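You operate a simulated robot arm through the tools that you are given. There is no shell and no other tool. Be economical: measure what you need, move in short steps, check, and stop when the job is done.

Carry out the task below with a simulated robot arm. There is one attempt and no reset: what you move stays moved.

JOB
Move the red pan to the small ring and simmer it there.
Fine: turn the big ring off before you lift it; small ring's knob to HIGH, one push on its key, knob to LOW, let it simmer for over four seconds, then turn it off.

Only the result counts: the job must be done as asked and must still hold three seconds after the hand-in. Knocking over, shifting, dropping, spilling or breaking anything else fails it.

ROBOT AND FRAMES
A 6-joint arm with a two-finger parallel gripper, fixed in place. Base frame: the origin is at the foot of the arm, x ahead of it, y to its left, z up. Readings come in mm, rad, newtons and seconds.
With the tool pointing down near the work surface it reaches from about 220 to 680 mm from the base axis. Its first joint turns from -2.897 to 2.897 rad. Payload 4.1 kg.
Tool frame: the origin (TCP) lies between the finger pads and is the grasp point; the fingertips stand 23 mm ahead of it; z points along the fingers, y is the line along which they close. The gripper opens to 94 mm. The fingers are 38 mm wide and 10 mm thick; the gripper's body (54 by 96 mm) begins 39 mm behind the TCP.
Orientation is told as [roll, pitch, yaw] about the base's x, y, z axes, in that order, counted from this pose: with the fingers straight down and closing along the base's y, the tool's x points along the base's -x, its y along +y and its z along -z.

CONTROLS
- The arm moves only by the tool nudge_tool. Its argument "moves" is a list of rows, each an object (a shift or turn left out is 0, a gripper value left out holds the last) with "dr": the turn, a rotation vector about the tool's x, y, z in units of 8 degrees (1.0 is 8 degrees), a list of three; "delta_pos": the shift along the tool's x, y, z in units of 50 mm (1.0 is 50 mm), a list of three; "gripper": the finger opening in mm, from 0 to 94. In form: [{"dr": [ax, ay, az], "delta_pos": [x, y, z], "gripper": gripper}, ...]. A call has 1 to 10 rows; each row shifts and turns the commanded pose from where the row before left it, along the tool's axes as they then stand. A call with a number of a shift or a turn outside -1 to 1 is refused whole. Rows are played at 5 a second. More than 50 mm and 0.15 rad between two rows, or a gripper value outside its range, and nothing of the call is played. A pose out of reach is approached as far as the arm can. The call stops where the force on the tool passes 40 N (or 10 N more than at its start, if that is more) or the arm is blocked; 0.2 s more then pass. Each finger travels about 45 mm/s and halts on what it meets, pressing with about 44 N; the grip force reading is that of the motor and also rises with nothing between the fingers. The clock runs only during rows and for 0.2 s after the last one: add rows that do not move to give the fingers time. It gives the time, the measured TCP pose, the force on the tool (base axes), the opening and the grip force at its end, in the units of the frame above (readings bear some noise), and new pictures: "show" is both (left out), scene, wrist or none.
- Cameras (640 x 400 px; columns grow to the right, rows downward): "scene" is fixed at [51.5, 499.6, 1300.9]; the picture's right is [-0.56, -0.83, 0.00], its down [-0.43, 0.29, -0.85] and it looks along [0.71, -0.47, -0.52] (base axes); focal length 214 px, centre (320, 200). "wrist" rides on the gripper at [-39, 0, -44] in the tool frame; the picture's right is [0.00, -1.00, 0.00], its down [0.97, 0.00, -0.24] and it looks along [0.24, 0.00, 0.97] (tool axes); focal length 218 px, centre (320, 200). There is no depth. A picture from a camera that has moved, and an enlarged one, comes with that camera's place and axes in the base frame and with its lens.
- lift_body(by): slides the trunk up (or, below 0, down) by that many mm; the arm rides with it, the base frame stays. It gives what a move gives, with no picture.
- enlarge(camera, box): a new picture of the part [left, top, right, bottom] of that camera's present view, enlarged. It takes no simulated time.
- finish_job(): hands the job in; it is judged then, once.

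Go step by step. Nothing tells you positions but the pictures and the camera data: compare them with the known pose of the tool, close in by small moves and look again before you grip or let go. The budget is 120 turns and 150 pictures, counting those below and the enlarged ones. Unless the task says otherwise, let go and move clear before handing in, and close with one line.

The tools are called after ">>>" as name(argument=value, ...) on one line, values as JSON. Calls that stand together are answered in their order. nudge_tool: Moves the arm, as the interface text tells. Its arguments: {"type":"object","properties":{"moves":{"type":"array","items":{"type":"object","properties":{"dr":{"type":"array","items":{"type":"number"}},"delta_pos":{"type":"array","items":{"type":"number"}},"gripper":{"type":"number"}}}},"show":{"type":"string","enum":["both","scene","wrist","none"]}},"required":["moves"]} The other tools are called the same way: lift_body (by) slides the trunk up or down; enlarge (camera, box) takes an enlarged picture of a part of a camera's view; finish_job () hands the job in.

At the start:

```text
time_s: 0.0
ee_pos: [270.2, 244.9, 1279.7]
tool_rot: [0.0, -0.001, 0.0]
force: [0.3, -0.1, -1.1]
gripper_width: 93.9
gripper_force: 0.1
trunk travel left (down, up): [-410.0, 180.0]
```

scene: 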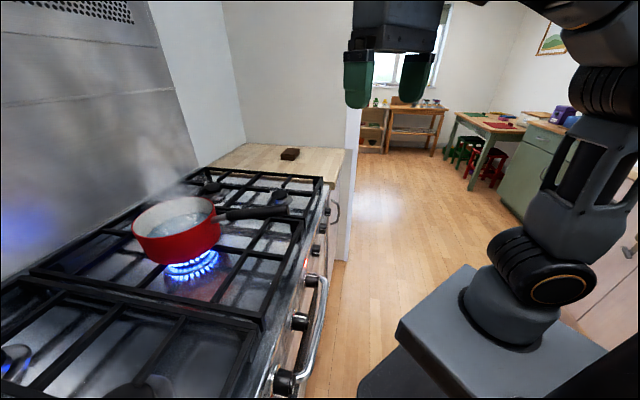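
wrist: 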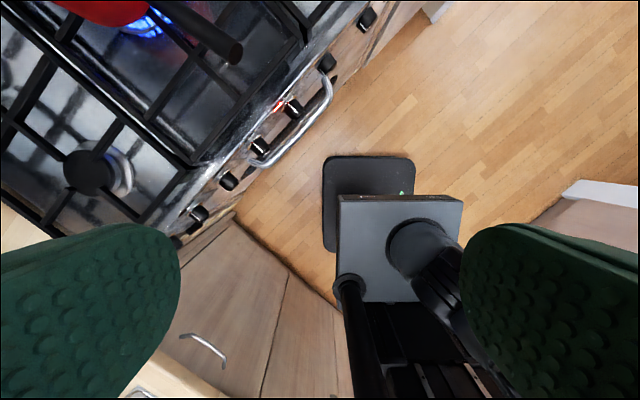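

I see the red pan on a lit burner, with knobs along the stove front. I'll enlarge the pictures to identify rings, knobs and keys.

>>> enlarge(camera="scene", box=[100, 130, 360, 292])

>>> enlarge(camera="scene", box=[200, 230, 360, 400])

>>> enlarge(camera="wrist", box=[140, 0, 400, 250])

```text
2.46 times, centred on (230, 211) of scene
camera zoom: at [51.5, 499.6, 1300.9], right [-0.56, -0.83, 0.0], down [-0.43, 0.29, -0.85], along [0.71, -0.47, -0.52], focal length 528 px, centre (542, 173)
```

zoom: 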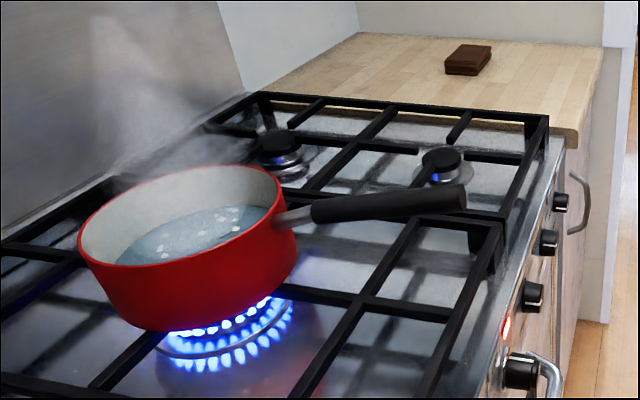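

```text
2.35 times, centred on (280, 315) of scene
camera zoom: at [51.5, 499.6, 1300.9], right [-0.56, -0.83, 0.0], down [-0.43, 0.29, -0.85], along [0.71, -0.47, -0.52], focal length 505 px, centre (414, -71)
```

zoom: 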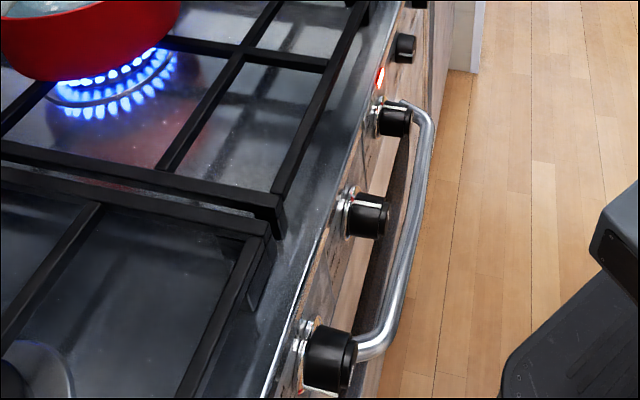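

```text
1.60 times, centred on (270, 125) of wrist
camera zoom: at [309.8, 244.5, 1321.7], right [0.0, -1.0, 0.0], down [-0.97, 0.0, 0.24], along [-0.24, 0.0, -0.97], focal length 349 px, centre (400, 320)
```

zoom: 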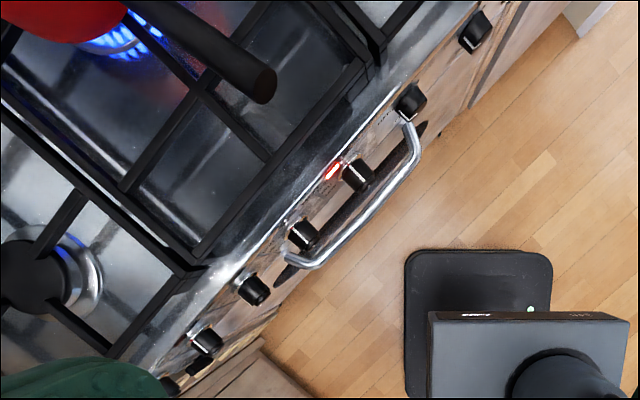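

The front edge of the stove runs diagonally, facing the base at about 45–50° yaw. I'll yaw the tool to align with it and look again.

>>> nudge_tool(moves=[{"dr": [0, 0, -1]}, {"dr": [0, 0, -1]}, {"dr": [0, 0, -1]}, {"dr": [0, 0, -1]}, {"dr": [0, 0, -1]}, {"dr": [0, 0, -1]}, {"dr": [0, -1, 0]}, {"dr": [0, -1, 0]}, {"dr": [0, -1, 0]}], show="both")

```text
time_s: 2.0
ee_pos: [269.7, 244.4, 1279.6]
tool_rot: [0.001, -0.42, 0.837]
force: [0.1, -0.1, -0.4]
gripper_width: 93.9
gripper_force: 0.0
trunk travel left (down, up): [-410.0, 180.0]
camera wrist: at [283.1, 258.0, 1333.2], right [0.74, -0.67, 0.0], down [-0.66, -0.73, -0.18], along [0.12, 0.13, -0.98], focal length 218 px, centre (320, 200)
```

scene: 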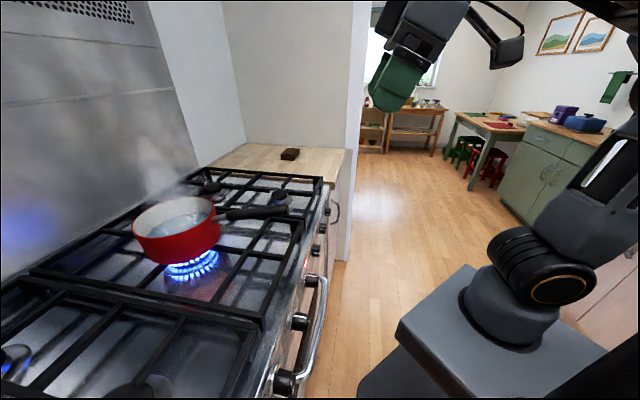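
wrist: 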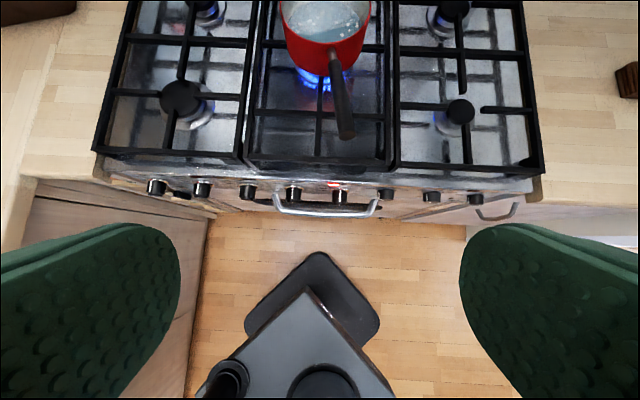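

Aligned. Five burners and eight controls on the front panel; I need to read the panel. Pitch more and enlarge.

>>> nudge_tool(moves=[{"dr": [0, -1, 0], "delta_pos": [0.8, 0, 0]}, {"dr": [0, -1, 0], "delta_pos": [0.8, 0, 0]}, {"dr": [0, -1, 0], "delta_pos": [0.8, 0, 0]}, {"delta_pos": [0.8, 0, 0]}, {"delta_pos": [0.8, 0, 0]}], show="both")

>>> enlarge(camera="wrist", box=[80, 0, 560, 300])

```text
time_s: 3.2
ee_pos: [166.9, 130.3, 1155.1]
tool_rot: [0.0, -0.839, 0.838]
force: [0.7, -0.2, 0.1]
gripper_width: 94.1
gripper_force: 0.0
trunk travel left (down, up): [-410.0, 180.0]
camera wrist: at [163.4, 125.5, 1212.1], right [0.74, -0.67, 0.0], down [-0.55, -0.61, -0.56], along [0.38, 0.42, -0.83], focal length 218 px, centre (320, 200)
```

scene: 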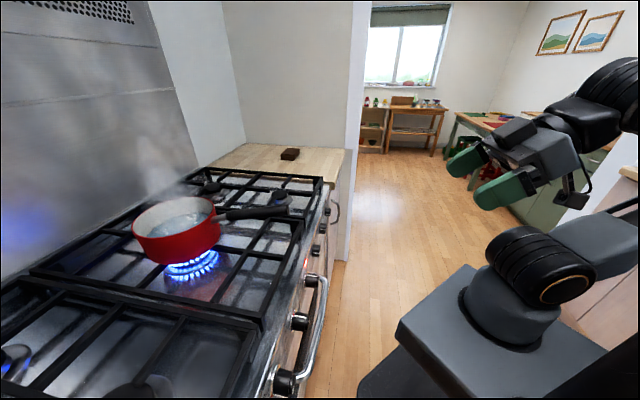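
wrist: 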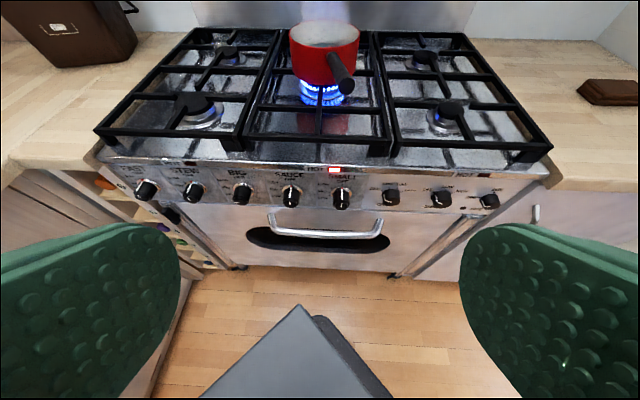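

```text
1.33 times, centred on (320, 150) of wrist
camera zoom: at [163.4, 125.5, 1212.1], right [0.74, -0.67, 0.0], down [-0.55, -0.61, -0.56], along [0.38, 0.42, -0.83], focal length 291 px, centre (320, 267)
```

zoom: 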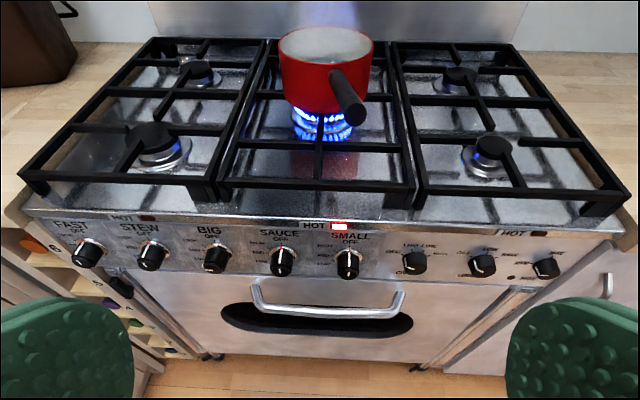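

Knobs are labelled FAST, STEW, BIG, SAUCE, SMALL. Zooming on the panel for marks and keys.

>>> enlarge(camera="wrist", box=[215, 155, 375, 225])

>>> enlarge(camera="wrist", box=[90, 150, 230, 230])

>>> enlarge(camera="wrist", box=[360, 155, 560, 225])

```text
4.00 times, centred on (295, 190) of wrist
camera zoom: at [163.4, 125.5, 1212.1], right [0.74, -0.67, 0.0], down [-0.55, -0.61, -0.56], along [0.38, 0.42, -0.83], focal length 873 px, centre (420, 240)
```

zoom: 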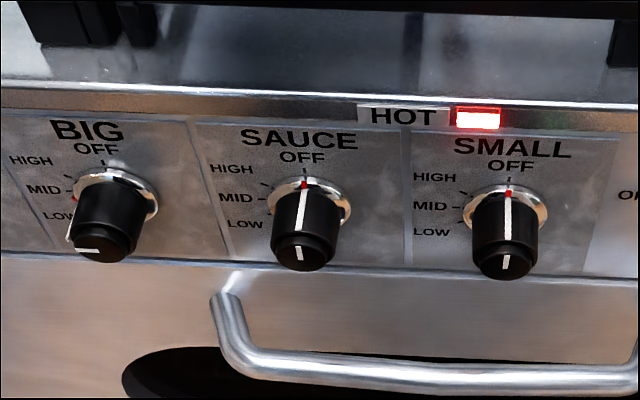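

```text
4.57 times, centred on (160, 190) of wrist
camera zoom: at [163.4, 125.5, 1212.1], right [0.74, -0.67, 0.0], down [-0.55, -0.61, -0.56], along [0.38, 0.42, -0.83], focal length 998 px, centre (1051, 246)
```

zoom: 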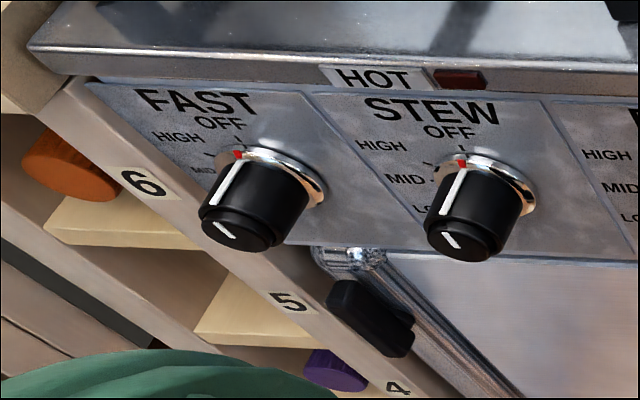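

```text
3.20 times, centred on (460, 190) of wrist
camera zoom: at [163.4, 125.5, 1212.1], right [0.74, -0.67, 0.0], down [-0.55, -0.61, -0.56], along [0.38, 0.42, -0.83], focal length 698 px, centre (-128, 232)
```

zoom: 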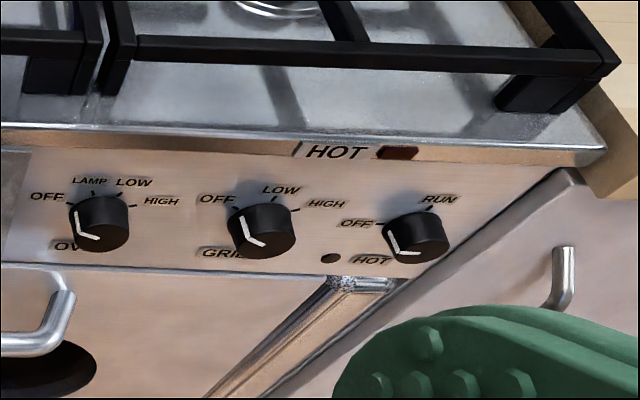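

The BIG knob is on; SMALL is right beside the red HOT light. I'll lower the trunk to look at the panel squarely.

>>> lift_body(by=-250)

>>> nudge_tool(moves=[{"dr": [0, -1, 0]}, {"dr": [0, -1, 0]}, {"dr": [0, -1, 0]}, {"dr": [0, -1, 0]}, {"dr": [0, -1, 0]}, {"dr": [0, -0.26, 0]}], show="both")

```text
time_s: 5.8
ee_pos: [166.6, 130.1, 906.7]
tool_rot: [0.0, -0.837, 0.836]
force: [-0.7, -0.4, -1.2]
gripper_width: 94.0
gripper_force: 0.0
trunk travel left (down, up): [-160.0, 430.0]
```

```text
time_s: 7.2
ee_pos: [158.1, 137.5, 969.9]
tool_rot: [-0.358, -1.48, 1.199]
force: [-0.2, -0.2, -0.8]
gripper_width: 94.1
gripper_force: 0.0
out of reach, approached as far as the arm can: row 3, 4, 5, 6
trunk travel left (down, up): [-160.0, 430.0]
camera wrist: at [132.0, 108.4, 1011.3], right [0.75, -0.67, 0.03], down [-0.19, -0.26, -0.95], along [0.64, 0.7, -0.32], focal length 218 px, centre (320, 200)
```

scene: 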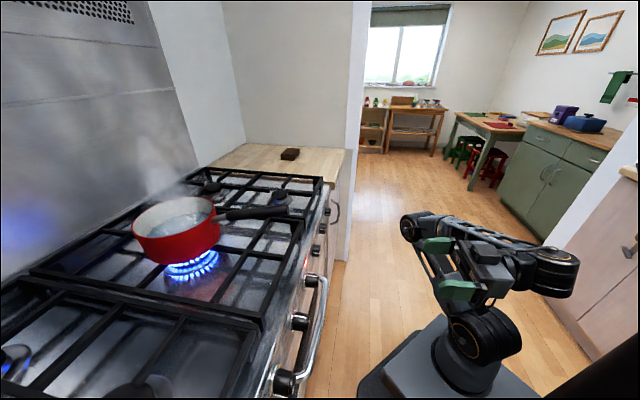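
wrist: 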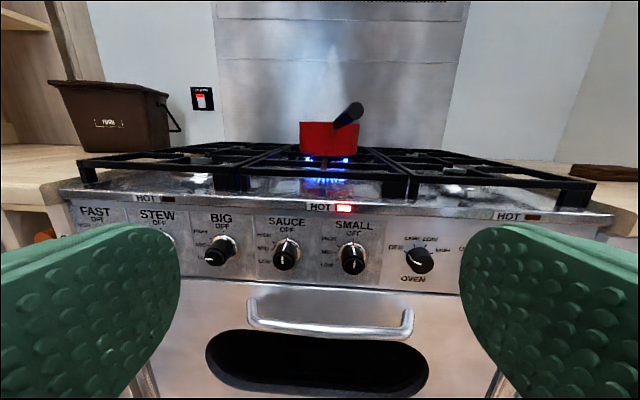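

>>> enlarge(camera="wrist", box=[180, 195, 400, 285])

```text
2.91 times, centred on (290, 240) of wrist
camera zoom: at [132.0, 108.4, 1011.3], right [0.75, -0.67, 0.03], down [-0.19, -0.26, -0.95], along [0.64, 0.7, -0.32], focal length 635 px, centre (407, 84)
```

zoom: 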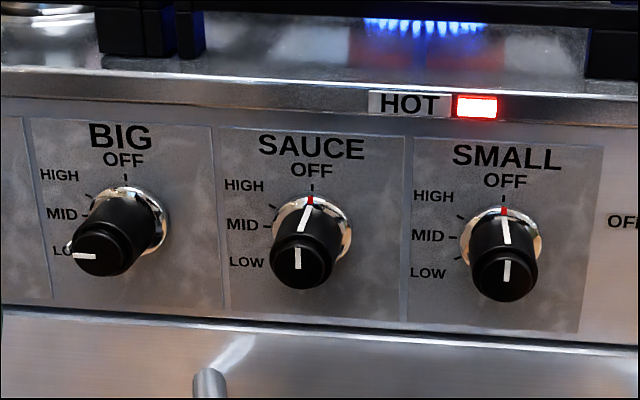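

No separate key visible near the knobs yet; I'll move closer/lower, checking reach, and look left to the black item below STEW.

>>> nudge_tool(moves=[{"delta_pos": [0, 0, 1]}, {"delta_pos": [0, 0, 1]}, {"delta_pos": [0.8, 0, 0]}, {"delta_pos": [0.8, 0, 0]}], show="wrist")

```text
time_s: 8.2
ee_pos: [195.3, 182.4, 965.6]
tool_rot: [-0.373, -1.48, 1.219]
force: [0.3, -0.5, 0.4]
gripper_width: 94.0
gripper_force: 0.1
out of reach, approached as far as the arm can: row 1, 2, 3, 4
trunk travel left (down, up): [-160.0, 430.0]
camera wrist: at [167.7, 153.3, 1006.6], right [0.75, -0.66, 0.03], down [-0.19, -0.26, -0.95], along [0.63, 0.7, -0.32], focal length 218 px, centre (320, 200)
```

wrist: 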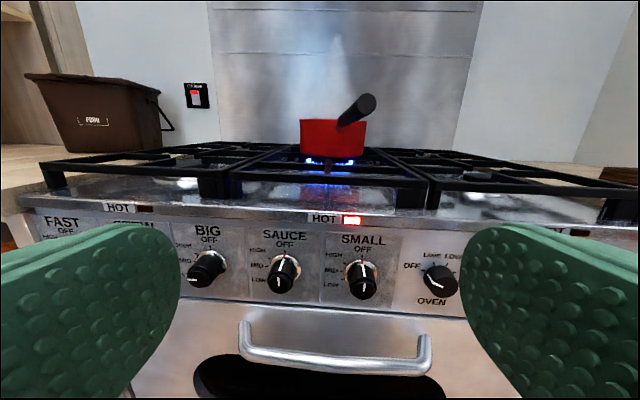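

>>> nudge_tool(moves=[{"delta_pos": [0, 0, 1]}, {}], show="both")

```text
time_s: 8.8
ee_pos: [230.1, 220.6, 963.5]
tool_rot: [-0.37, -1.482, 1.217]
force: [-0.5, -0.3, 0.1]
gripper_width: 94.0
gripper_force: 0.0
trunk travel left (down, up): [-160.0, 430.0]
camera wrist: at [204.1, 191.3, 1004.6], right [0.75, -0.66, 0.03], down [-0.19, -0.26, -0.95], along [0.64, 0.7, -0.32], focal length 218 px, centre (320, 200)
```

scene: 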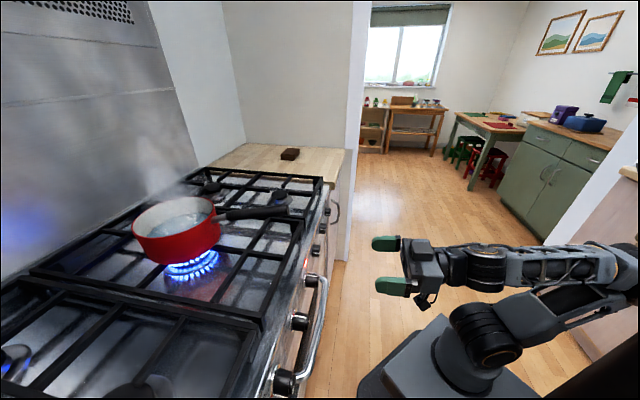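
wrist: 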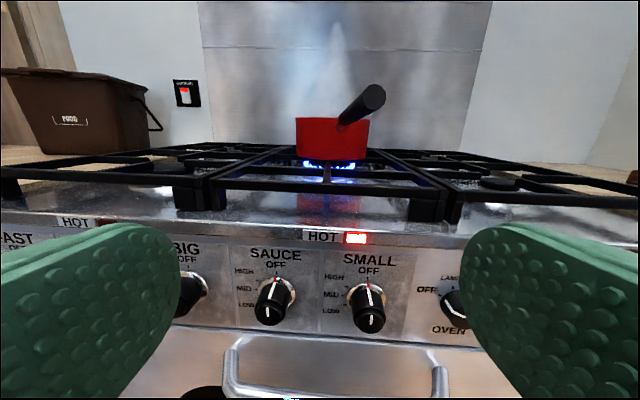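

>>> nudge_tool(moves=[{"delta_pos": [0.8, 0, 0]}, {"delta_pos": [0.8, 0, 0]}, {"delta_pos": [0.8, 0, 0], "dr": [0, -0.5, 0]}, {}], show="wrist")

```text
time_s: 9.8
ee_pos: [247.2, 251.6, 942.6]
tool_rot: [-1.168, -1.535, 2.011]
force: [0.5, 0.4, 1.2]
gripper_width: 94.0
gripper_force: 0.0
out of reach, approached as far as the arm can: row 1, 2, 3
trunk travel left (down, up): [-160.0, 430.0]
camera wrist: at [218.1, 221.2, 980.8], right [0.75, -0.66, 0.03], down [-0.14, -0.21, -0.97], along [0.65, 0.72, -0.25], focal length 218 px, centre (320, 200)
```

wrist: 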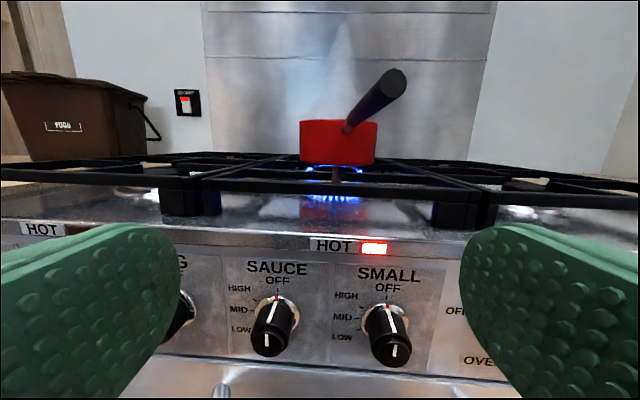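

>>> lift_body(by=-130)

>>> nudge_tool(moves=[{}], show="both")

>>> enlarge(camera="wrist", box=[220, 100, 460, 250])

```text
time_s: 11.4
ee_pos: [245.2, 252.5, 812.5]
tool_rot: [-1.164, -1.534, 2.008]
force: [0.1, 0.1, 0.1]
gripper_width: 94.0
gripper_force: 0.1
trunk travel left (down, up): [-30.0, 560.0]
```

```text
time_s: 11.8
ee_pos: [246.7, 251.7, 813.1]
tool_rot: [-1.163, -1.536, 2.007]
force: [0.1, -0.5, 0.0]
gripper_width: 93.6
gripper_force: 0.1
trunk travel left (down, up): [-30.0, 560.0]
camera wrist: at [218.1, 221.0, 850.9], right [0.75, -0.66, 0.03], down [-0.15, -0.21, -0.97], along [0.65, 0.72, -0.25], focal length 218 px, centre (320, 200)
```

scene: 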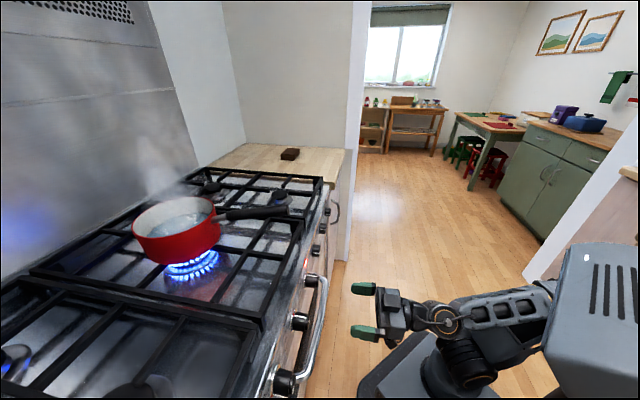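
wrist: 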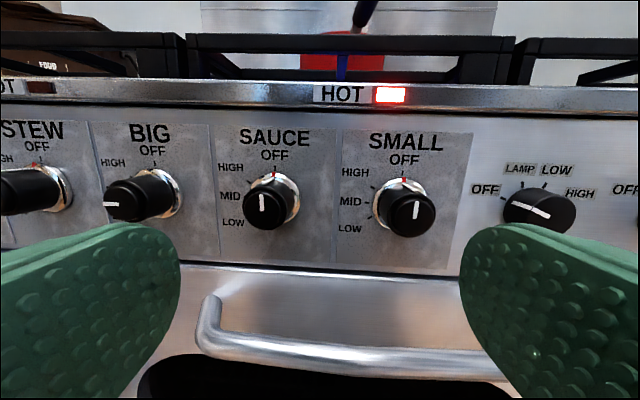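

```text
2.67 times, centred on (340, 175) of wrist
camera zoom: at [218.1, 221.0, 850.9], right [0.75, -0.66, 0.03], down [-0.15, -0.21, -0.97], along [0.65, 0.72, -0.25], focal length 582 px, centre (267, 267)
```

zoom: 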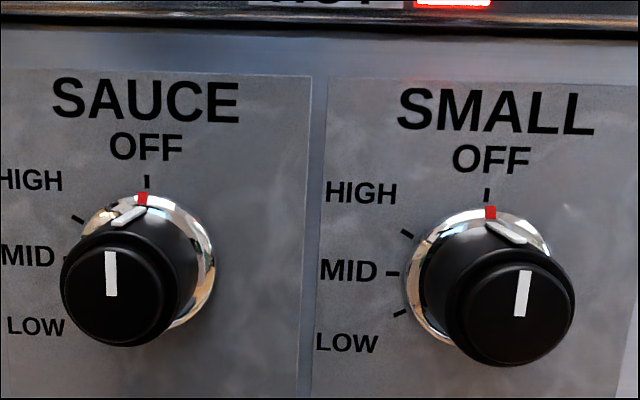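

The burner knobs have a separate end cap (likely the push key), about 34 mm wide and spaced about 125 mm; the panel normal looks like heading 45°. I'll square the tool up and shift left in front of BIG.

>>> nudge_tool(moves=[{"dr": [0.37, 0, 0.21], "delta_pos": [0, 0.5, 0.4]}, {"delta_pos": [0, 0.75, 0.3]}, {"delta_pos": [0, 0.75, 0]}, {"delta_pos": [0, 0.75, 0]}, {"delta_pos": [0, 0.75, 0]}, {}], show="both")

```text
time_s: 13.2
ee_pos: [144.7, 400.5, 814.8]
tool_rot: [-0.279, -1.557, 1.072]
force: [0.2, 0.2, 0.4]
gripper_width: 93.8
gripper_force: 0.0
trunk travel left (down, up): [-30.0, 560.0]
camera wrist: at [114.7, 369.0, 852.6], right [0.71, -0.7, 0.0], down [-0.18, -0.18, -0.97], along [0.68, 0.69, -0.25], focal length 218 px, centre (320, 200)
```

scene: 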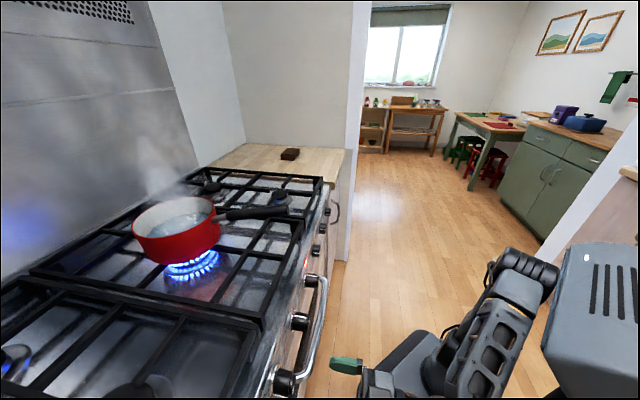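
wrist: 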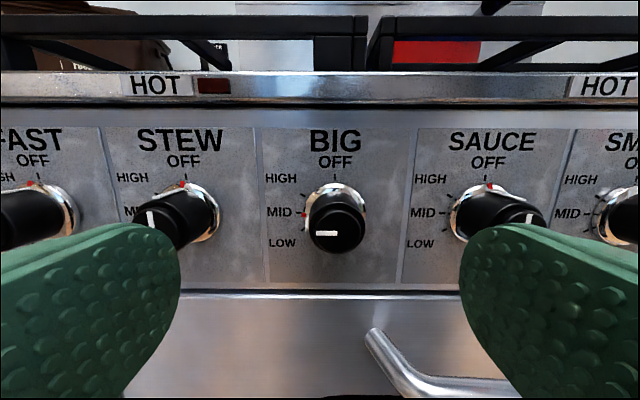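

BIG is centred in view, and its mark points to MID (90° counter-clockwise). I align to its axis and advance partway.

>>> nudge_tool(moves=[{"delta_pos": [0.42, -0.24, 0]}, {"delta_pos": [0, 0, 0.5]}, {"delta_pos": [0, 0, 0.5]}, {}], show="wrist")

```text
time_s: 14.2
ee_pos: [187.7, 427.5, 791.3]
tool_rot: [-0.275, -1.556, 1.069]
force: [-1.1, 0.0, 0.3]
gripper_width: 94.1
gripper_force: 0.1
trunk travel left (down, up): [-30.0, 560.0]
camera wrist: at [158.5, 396.6, 829.8], right [0.71, -0.7, 0.0], down [-0.17, -0.18, -0.97], along [0.68, 0.69, -0.25], focal length 218 px, centre (320, 200)
```

wrist: 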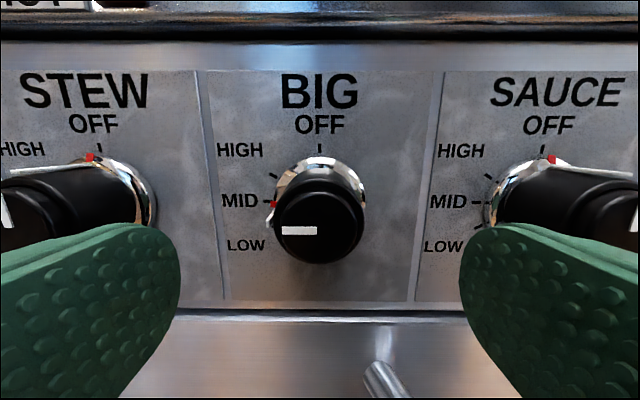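

>>> nudge_tool(moves=[{"delta_pos": [-0.05, 0, 0], "dr": [0, 0, -1]}, {"dr": [0, 0, -1]}, {"dr": [0, 0, -1]}, {"dr": [0, 0, -1]}, {"dr": [0, 0, -1]}, {"dr": [0, 0, -0.6]}, {"delta_pos": [0, 0, 0.4]}, {"delta_pos": [0, 0, 0.4]}, {}], show="both")

```text
time_s: 16.2
ee_pos: [218.7, 455.5, 793.2]
tool_rot: [-1.554, -0.787, 2.348]
force: [-0.7, -0.4, 0.3]
gripper_width: 94.0
gripper_force: 0.1
trunk travel left (down, up): [-30.0, 560.0]
camera wrist: at [168.3, 443.5, 818.2], right [0.51, -0.49, 0.71], down [0.31, -0.66, -0.68], along [0.8, 0.57, -0.18], focal length 218 px, centre (320, 200)
```

scene: 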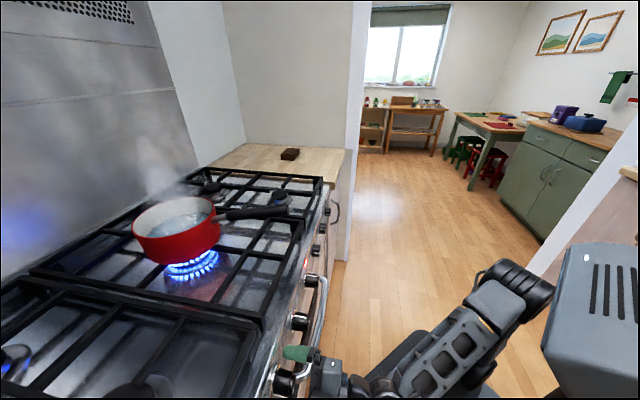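
wrist: 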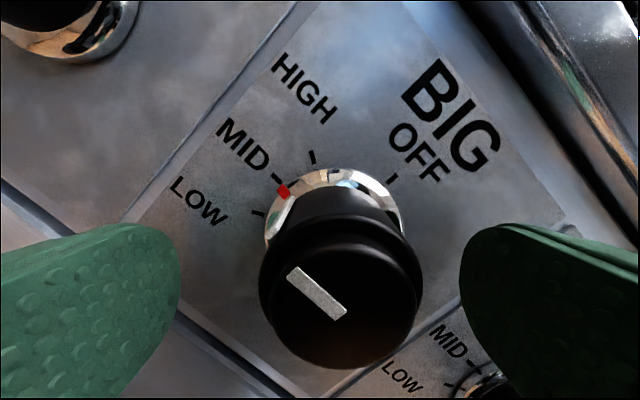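

Slight offset of about 5 mm to the right; correct, advance 8 mm and close on the knob.

>>> nudge_tool(moves=[{"delta_pos": [0, -0.09, 0.16]}, {"gripper": 34}, {}, {}, {}], show="wrist")

```text
time_s: 17.4
ee_pos: [226.2, 457.4, 795.2]
tool_rot: [-1.554, -0.786, 2.35]
force: [2.5, -0.4, 2.3]
gripper_width: 48.2
gripper_force: 45.0
trunk travel left (down, up): [-30.0, 560.0]
camera wrist: at [176.4, 446.8, 821.5], right [0.51, -0.49, 0.71], down [0.31, -0.66, -0.68], along [0.8, 0.57, -0.18], focal length 218 px, centre (320, 200)
```

wrist: 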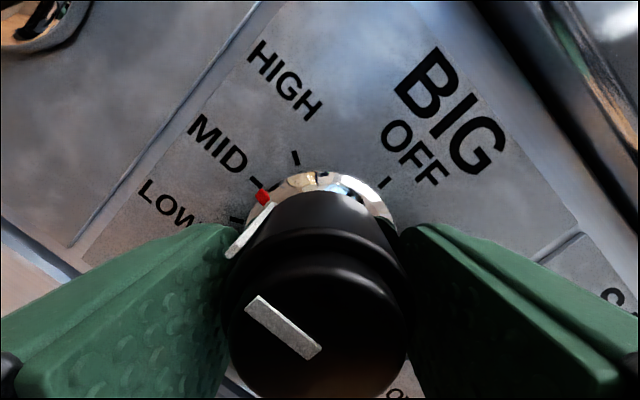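

Gripped at 48 mm with little side force. Now I turn clockwise 48° and check.

>>> nudge_tool(moves=[{"dr": [0, 0, 0.5]}, {"dr": [0, 0, 0.5]}, {"dr": [0, 0, 1]}, {"dr": [0, 0, 1]}, {"dr": [0, 0, 1]}, {"dr": [0, 0, 1]}, {"dr": [0, 0, 1]}, {}], show="wrist")

```text
time_s: 19.2
ee_pos: [221.6, 461.5, 793.4]
tool_rot: [1.228, -1.518, -0.428]
force: [-28.1, 11.2, -19.5]
gripper_width: 48.3
gripper_force: 44.9
trunk travel left (down, up): [-30.0, 560.0]
camera wrist: at [194.0, 429.9, 831.1], right [0.71, -0.7, -0.05], down [-0.21, -0.15, -0.97], along [0.67, 0.7, -0.26], focal length 218 px, centre (320, 200)
```

wrist: 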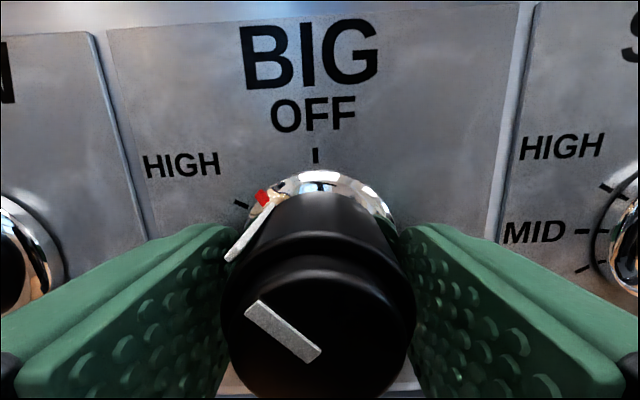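

Turning works, with some side load; I relax it by a small shift and continue the turn.

>>> nudge_tool(moves=[{"delta_pos": [0.05, 0.06, -0.02]}, {"dr": [0, 0, 1]}, {"dr": [0, 0, 1]}, {}], show="none")

```text
time_s: 20.2
ee_pos: [220.8, 464.2, 793.5]
tool_rot: [1.534, -1.238, -0.739]
force: [-14.5, 30.3, 3.3]
gripper_width: 48.3
gripper_force: 44.9
trunk travel left (down, up): [-30.0, 560.0]
```

>>> nudge_tool(moves=[{"delta_pos": [0.02, 0.06, 0.01]}, {}], show="wrist")

```text
time_s: 20.8
ee_pos: [220.2, 463.0, 793.6]
tool_rot: [1.537, -1.238, -0.748]
force: [-12.2, 12.2, 11.1]
gripper_width: 48.1
gripper_force: 44.7
trunk travel left (down, up): [-30.0, 560.0]
camera wrist: at [199.5, 423.8, 829.0], right [0.67, -0.67, -0.33], down [-0.4, 0.04, -0.92], along [0.63, 0.74, -0.24], focal length 218 px, centre (320, 200)
```

wrist: 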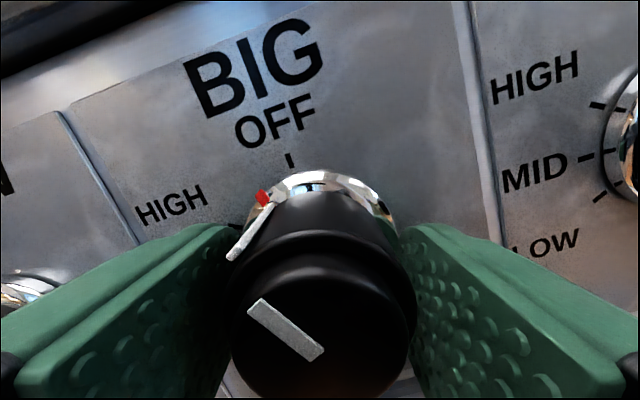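

>>> nudge_tool(moves=[{"delta_pos": [0, 0.05, 0], "dr": [0, 0, 1]}, {"dr": [0, 0, 1]}, {"dr": [0, 0, 1]}, {"dr": [0, 0, 0.25]}, {}], show="wrist")

```text
time_s: 22.0
ee_pos: [217.0, 464.9, 795.2]
tool_rot: [1.554, -0.785, -0.771]
force: [4.8, 12.2, 20.6]
gripper_width: 47.9
gripper_force: 44.9
trunk travel left (down, up): [-30.0, 560.0]
camera wrist: at [207.9, 415.2, 821.4], right [0.5, -0.5, -0.71], down [-0.66, 0.31, -0.68], along [0.56, 0.81, -0.18], focal length 218 px, centre (320, 200)
```

wrist: 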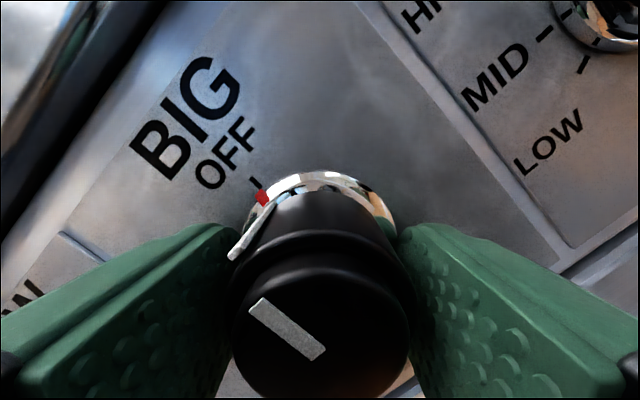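

BIG's red dot sits at OFF. I relax the side load and open, back off and verify.

>>> nudge_tool(moves=[{"delta_pos": [-0.03, 0.04, 0]}, {}, {"gripper": 94}, {}, {}, {}, {"delta_pos": [0, 0, -0.5]}, {"delta_pos": [0, 0, -0.5]}, {}], show="both")

```text
time_s: 24.0
ee_pos: [185.3, 428.4, 797.3]
tool_rot: [1.552, -0.785, -0.766]
force: [0.1, 0.8, 0.0]
gripper_width: 94.0
gripper_force: 0.0
trunk travel left (down, up): [-30.0, 560.0]
camera wrist: at [175.1, 379.4, 823.3], right [0.5, -0.5, -0.71], down [-0.66, 0.3, -0.68], along [0.56, 0.81, -0.18], focal length 218 px, centre (320, 200)
```

scene: 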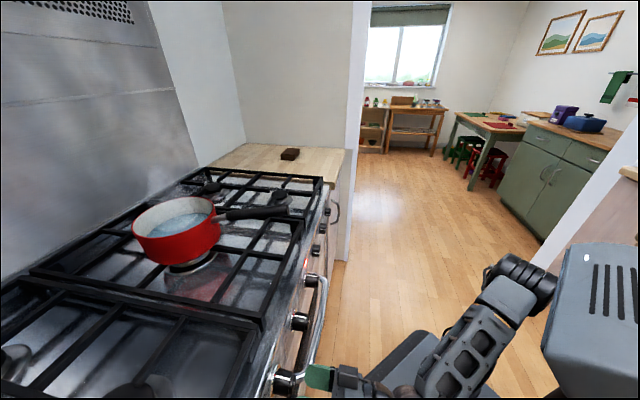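
wrist: 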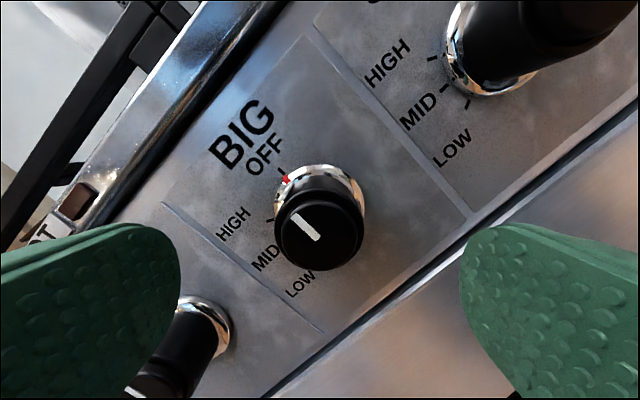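

The big ring's flame is out. Now I unroll, retreat, and raise the trunk to study the pan and the right-hand rings from above.

>>> nudge_tool(moves=[{"dr": [0, 0, -1], "delta_pos": [0, 0, -0.4]}, {"dr": [0, 0, -1], "delta_pos": [0, 0, -0.4]}, {"dr": [0, 0, -1]}, {"dr": [0, 0, -1]}, {"dr": [0, 0, -1]}, {"dr": [0, 0, -0.6]}, {}], show="wrist")

>>> lift_body(by=300)

>>> nudge_tool(moves=[{"dr": [0, 1, 0]}, {"dr": [0, 1, 0]}, {"dr": [0, 1, 0]}, {"dr": [0, 1, 0]}], show="both")

```text
time_s: 25.6
ee_pos: [155.3, 402.7, 796.3]
tool_rot: [0.122, -1.558, 0.668]
force: [0.2, 0.5, -0.8]
gripper_width: 93.8
gripper_force: 0.0
trunk travel left (down, up): [-30.0, 560.0]
camera wrist: at [125.7, 370.7, 834.6], right [0.71, -0.7, 0.0], down [-0.18, -0.18, -0.97], along [0.68, 0.69, -0.25], focal length 218 px, centre (320, 200)
```

wrist: 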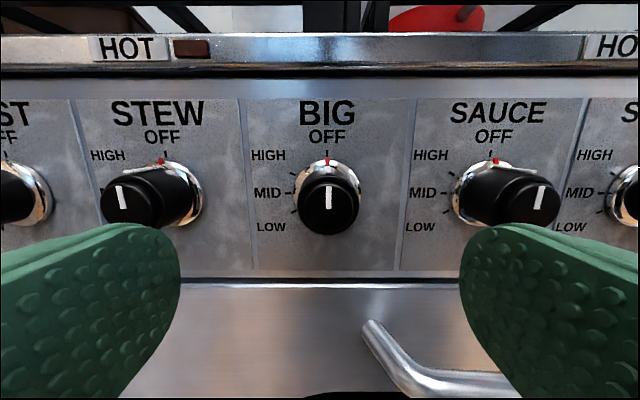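

```text
time_s: 28.6
ee_pos: [155.4, 401.8, 1096.4]
tool_rot: [0.229, -1.557, 0.563]
force: [0.2, 0.7, -0.1]
gripper_width: 94.2
gripper_force: 0.0
trunk travel left (down, up): [-330.0, 260.0]
```

```text
time_s: 29.6
ee_pos: [155.9, 400.8, 1095.4]
tool_rot: [0.006, -0.998, 0.789]
force: [0.4, 0.1, 0.2]
gripper_width: 94.1
gripper_force: 0.2
trunk travel left (down, up): [-330.0, 260.0]
camera wrist: at [145.8, 390.1, 1151.5], right [0.71, -0.7, 0.0], down [-0.51, -0.52, -0.69], along [0.48, 0.49, -0.73], focal length 218 px, centre (320, 200)
```

scene: 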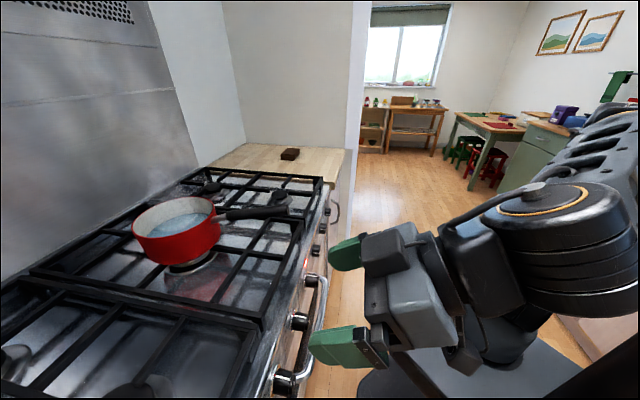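
wrist: 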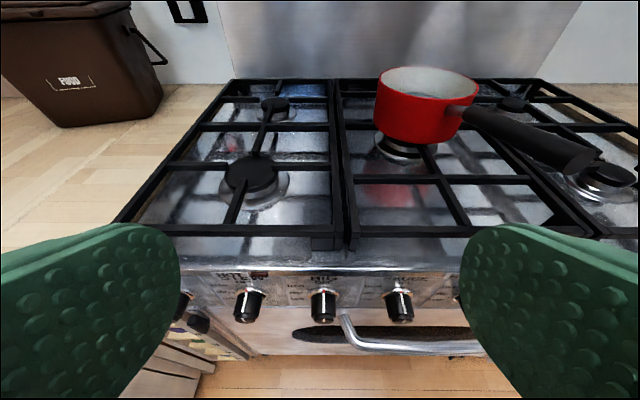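

>>> lift_body(by=150)

>>> nudge_tool(moves=[{"dr": [0, 1, 0], "delta_pos": [0, -1, 0]}, {"dr": [0, 1, 0], "delta_pos": [0, -1, 0]}, {"dr": [0, 1, 0], "delta_pos": [0, -1, 0]}, {"delta_pos": [0, -0.6, 0]}, {}], show="wrist")

>>> enlarge(camera="wrist", box=[160, 0, 520, 225])

```text
time_s: 31.3
ee_pos: [155.7, 400.5, 1245.6]
tool_rot: [0.006, -0.997, 0.789]
force: [0.3, 0.6, -0.3]
gripper_width: 93.8
gripper_force: 0.0
trunk travel left (down, up): [-480.0, 110.0]
```

```text
time_s: 32.5
ee_pos: [284.7, 274.1, 1246.3]
tool_rot: [0.003, -0.578, 0.79]
force: [0.3, 0.9, 0.5]
gripper_width: 93.9
gripper_force: 0.1
trunk travel left (down, up): [-480.0, 110.0]
camera wrist: at [292.4, 280.3, 1301.9], right [0.71, -0.7, 0.0], down [-0.66, -0.67, -0.33], along [0.23, 0.24, -0.94], focal length 218 px, centre (320, 200)
```

wrist: 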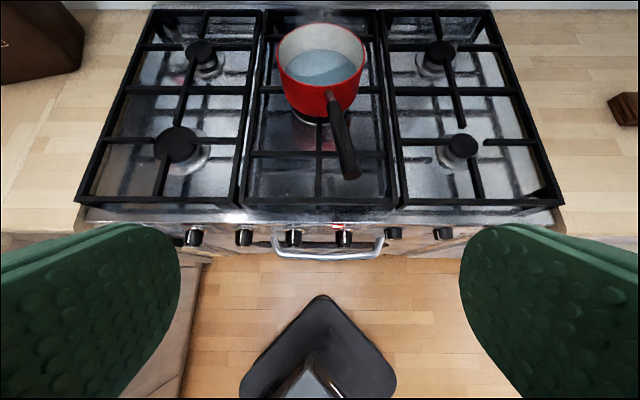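

```text
1.78 times, centred on (340, 112) of wrist
camera zoom: at [292.4, 280.3, 1301.9], right [0.71, -0.7, 0.0], down [-0.66, -0.67, -0.33], along [0.23, 0.24, -0.94], focal length 388 px, centre (284, 356)
```

zoom: 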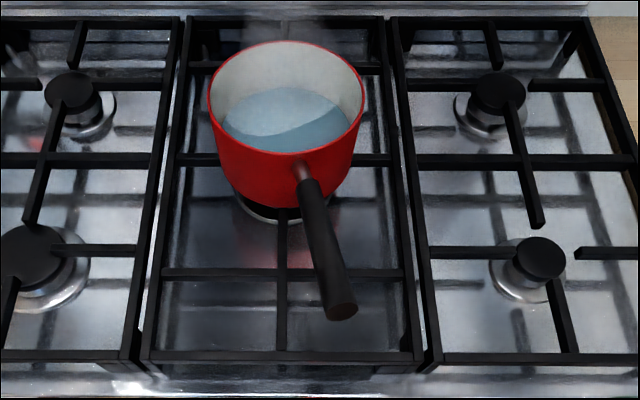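

The front-right burner is the smallest, so it is the SMALL ring, at about (676, 257, 922). The pan centre is about (559, 550), and the handle runs from q≈110 mm to its tip at (412, 342, 1039). I'll go above the handle near its root with the tool pointing down and aligned to it.

>>> nudge_tool(moves=[{"dr": [0, 1, 0]}, {"dr": [0, 1, 0]}, {"dr": [0, 1, 0]}, {"dr": [0, 1, 0]}, {"dr": [0, 0.14, 0]}, {"dr": [0, 0, -1]}, {"dr": [0, 0, -0.18]}], show="none")

>>> nudge_tool(moves=[{"delta_pos": [-0.8, -0.215, 0.3]}, {"delta_pos": [-0.8, -0.215, 0.3]}, {"delta_pos": [-0.8, -0.215, 0.3]}, {"delta_pos": [-0.8, -0.215, 0.3]}, {}], show="both")

```text
time_s: 34.1
ee_pos: [285.1, 274.3, 1246.7]
tool_rot: [0.003, -0.001, 0.959]
force: [-0.5, 0.1, 0.0]
gripper_width: 94.1
gripper_force: 0.0
trunk travel left (down, up): [-480.0, 110.0]
```

```text
time_s: 35.3
ee_pos: [408.7, 382.0, 1186.8]
tool_rot: [0.005, -0.002, 0.957]
force: [0.4, 0.7, 0.0]
gripper_width: 94.0
gripper_force: 0.0
trunk travel left (down, up): [-480.0, 110.0]
camera wrist: at [431.5, 414.8, 1229.3], right [0.82, -0.58, 0.0], down [-0.56, -0.79, 0.24], along [-0.14, -0.19, -0.97], focal length 218 px, centre (320, 200)
```

scene: 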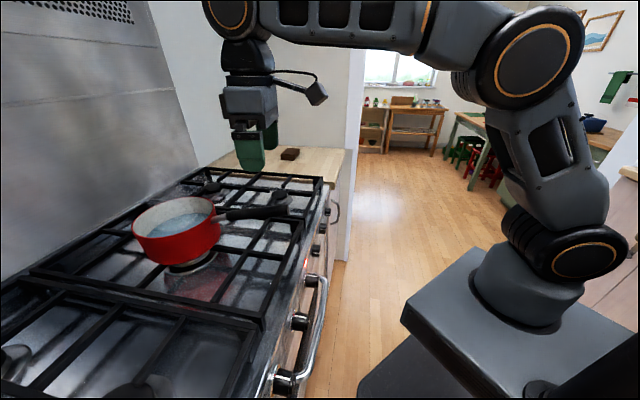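
wrist: 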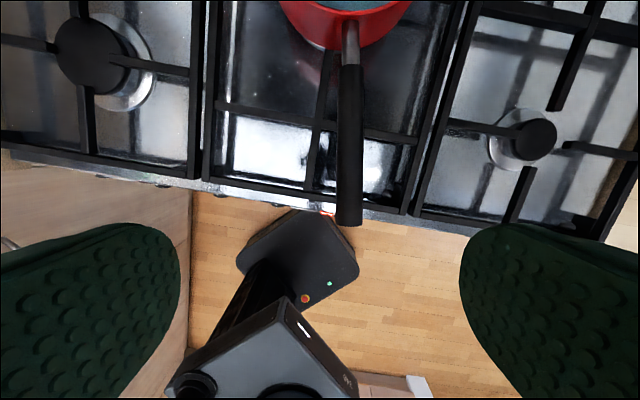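

Handle is aligned in the image and sits about 27 mm right of the tool line. Moving over the grip spot and down partway.

>>> nudge_tool(moves=[{"delta_pos": [-0.837, -0.258, 0]}, {"delta_pos": [-0.837, -0.258, 0.4]}, {"delta_pos": [0, 0, 0.9]}, {"delta_pos": [0, 0, 0.8]}, {}], show="both")

```text
time_s: 36.5
ee_pos: [467.2, 423.5, 1074.9]
tool_rot: [0.004, -0.003, 0.959]
force: [0.2, 0.1, -0.8]
gripper_width: 94.0
gripper_force: 0.1
out of reach, approached as far as the arm can: row 2
trunk travel left (down, up): [-480.0, 110.0]
camera wrist: at [490.9, 455.4, 1117.9], right [0.82, -0.58, 0.0], down [-0.56, -0.79, 0.24], along [-0.14, -0.19, -0.97], focal length 218 px, centre (320, 200)
```

scene: 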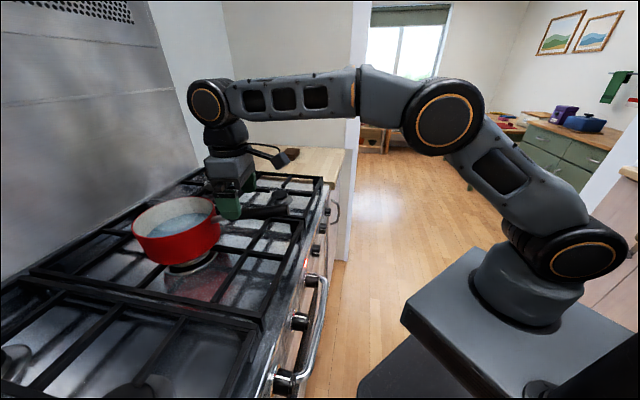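
wrist: 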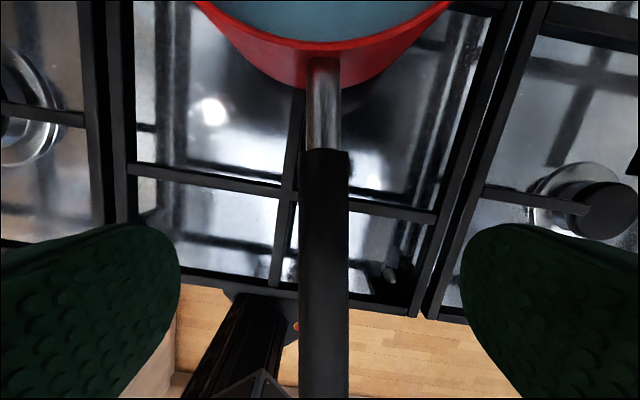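

>>> nudge_tool(moves=[{"delta_pos": [-0.24, -0.03, 0.3]}, {"delta_pos": [0, 0, 0.4]}, {"delta_pos": [0, 0, 0.4]}, {"delta_pos": [0, 0, 0.2]}, {}], show="both")

```text
time_s: 37.7
ee_pos: [475.8, 433.1, 1007.8]
tool_rot: [0.004, -0.003, 0.958]
force: [0.1, 0.1, 0.3]
gripper_width: 93.9
gripper_force: 0.0
trunk travel left (down, up): [-480.0, 110.0]
camera wrist: at [500.2, 465.3, 1050.3], right [0.82, -0.58, 0.0], down [-0.56, -0.79, 0.24], along [-0.14, -0.19, -0.97], focal length 218 px, centre (320, 200)
```

scene: 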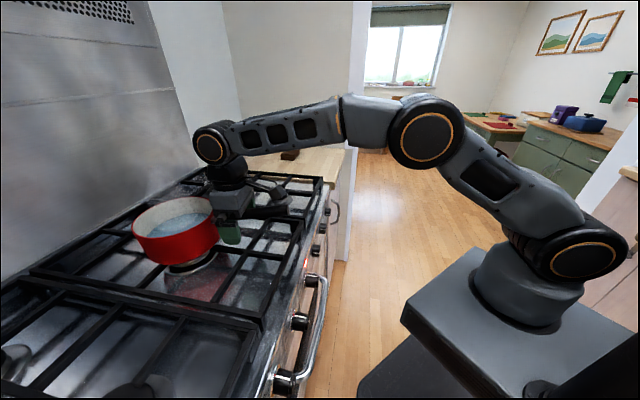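
wrist: 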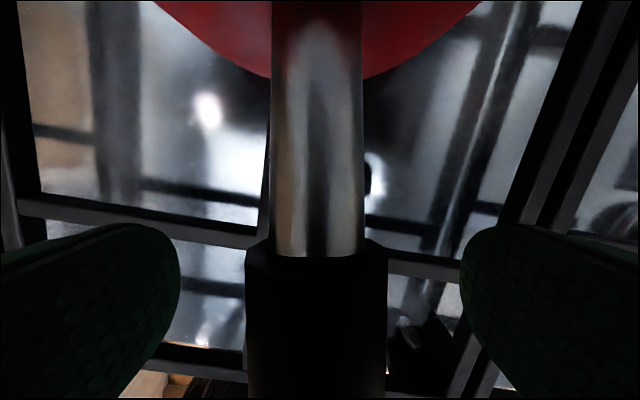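

Handle is between the fingers. Going 6 mm deeper and closing.

>>> nudge_tool(moves=[{"delta_pos": [0, 0, 0.12]}, {"gripper": 10}, {}, {}, {}, {}, {}], show="wrist")

```text
time_s: 39.3
ee_pos: [477.2, 434.3, 1002.3]
tool_rot: [0.003, -0.003, 0.959]
force: [-0.9, 0.5, 0.0]
gripper_width: 21.8
gripper_force: 44.2
trunk travel left (down, up): [-480.0, 110.0]
camera wrist: at [501.1, 465.3, 1044.4], right [0.82, -0.58, 0.0], down [-0.56, -0.79, 0.24], along [-0.14, -0.19, -0.97], focal length 218 px, centre (320, 200)
```

wrist: 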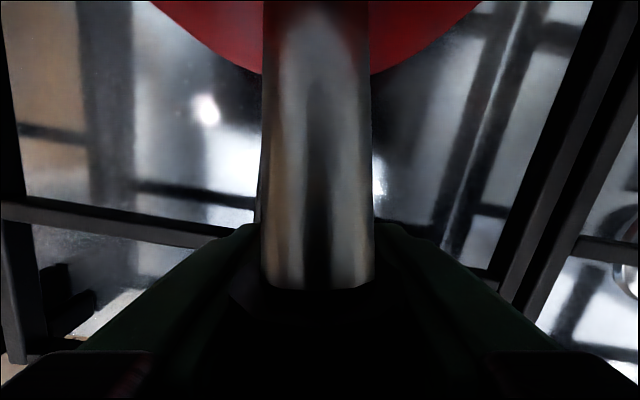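

Firm on the handle. Test lift of 10 mm.

>>> nudge_tool(moves=[{"delta_pos": [0, 0, -0.05]}, {"delta_pos": [0, 0, -0.05]}, {"delta_pos": [0, 0, -0.05]}, {"delta_pos": [0, 0, -0.05]}, {}], show="both")

>>> enlarge(camera="scene", box=[100, 150, 300, 290])

```text
time_s: 40.5
ee_pos: [478.7, 433.8, 1011.9]
tool_rot: [0.004, -0.002, 0.957]
force: [0.1, -0.2, -9.0]
gripper_width: 21.7
gripper_force: 43.8
trunk travel left (down, up): [-480.0, 110.0]
camera wrist: at [502.5, 465.7, 1054.3], right [0.82, -0.58, 0.0], down [-0.56, -0.79, 0.24], along [-0.14, -0.19, -0.97], focal length 218 px, centre (320, 200)
```

scene: 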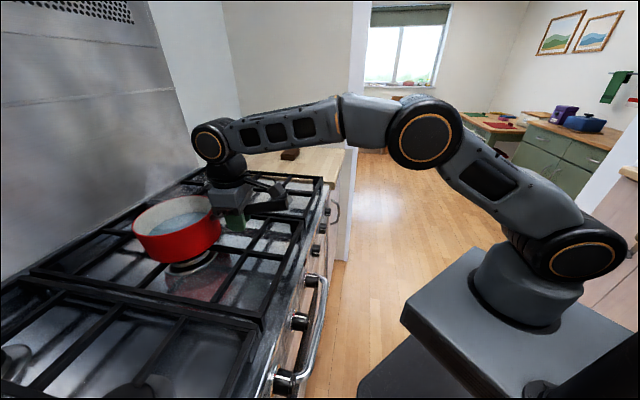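
wrist: 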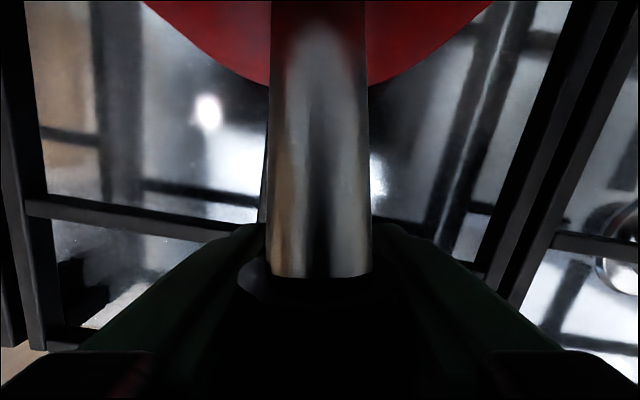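

```text
2.86 times, centred on (200, 220) of scene
camera zoom: at [51.5, 499.6, 1300.9], right [-0.56, -0.83, 0.0], down [-0.43, 0.29, -0.85], along [0.71, -0.47, -0.52], focal length 613 px, centre (663, 143)
```

zoom: 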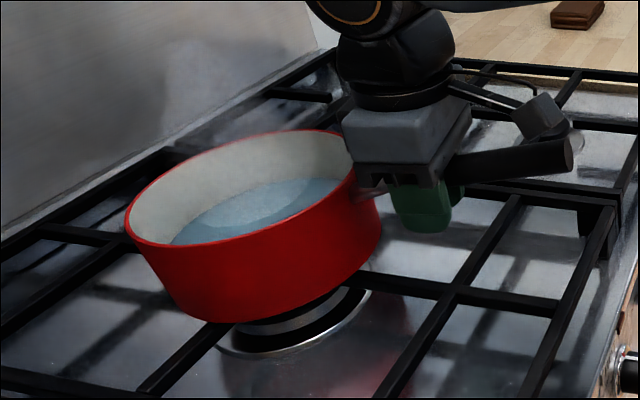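

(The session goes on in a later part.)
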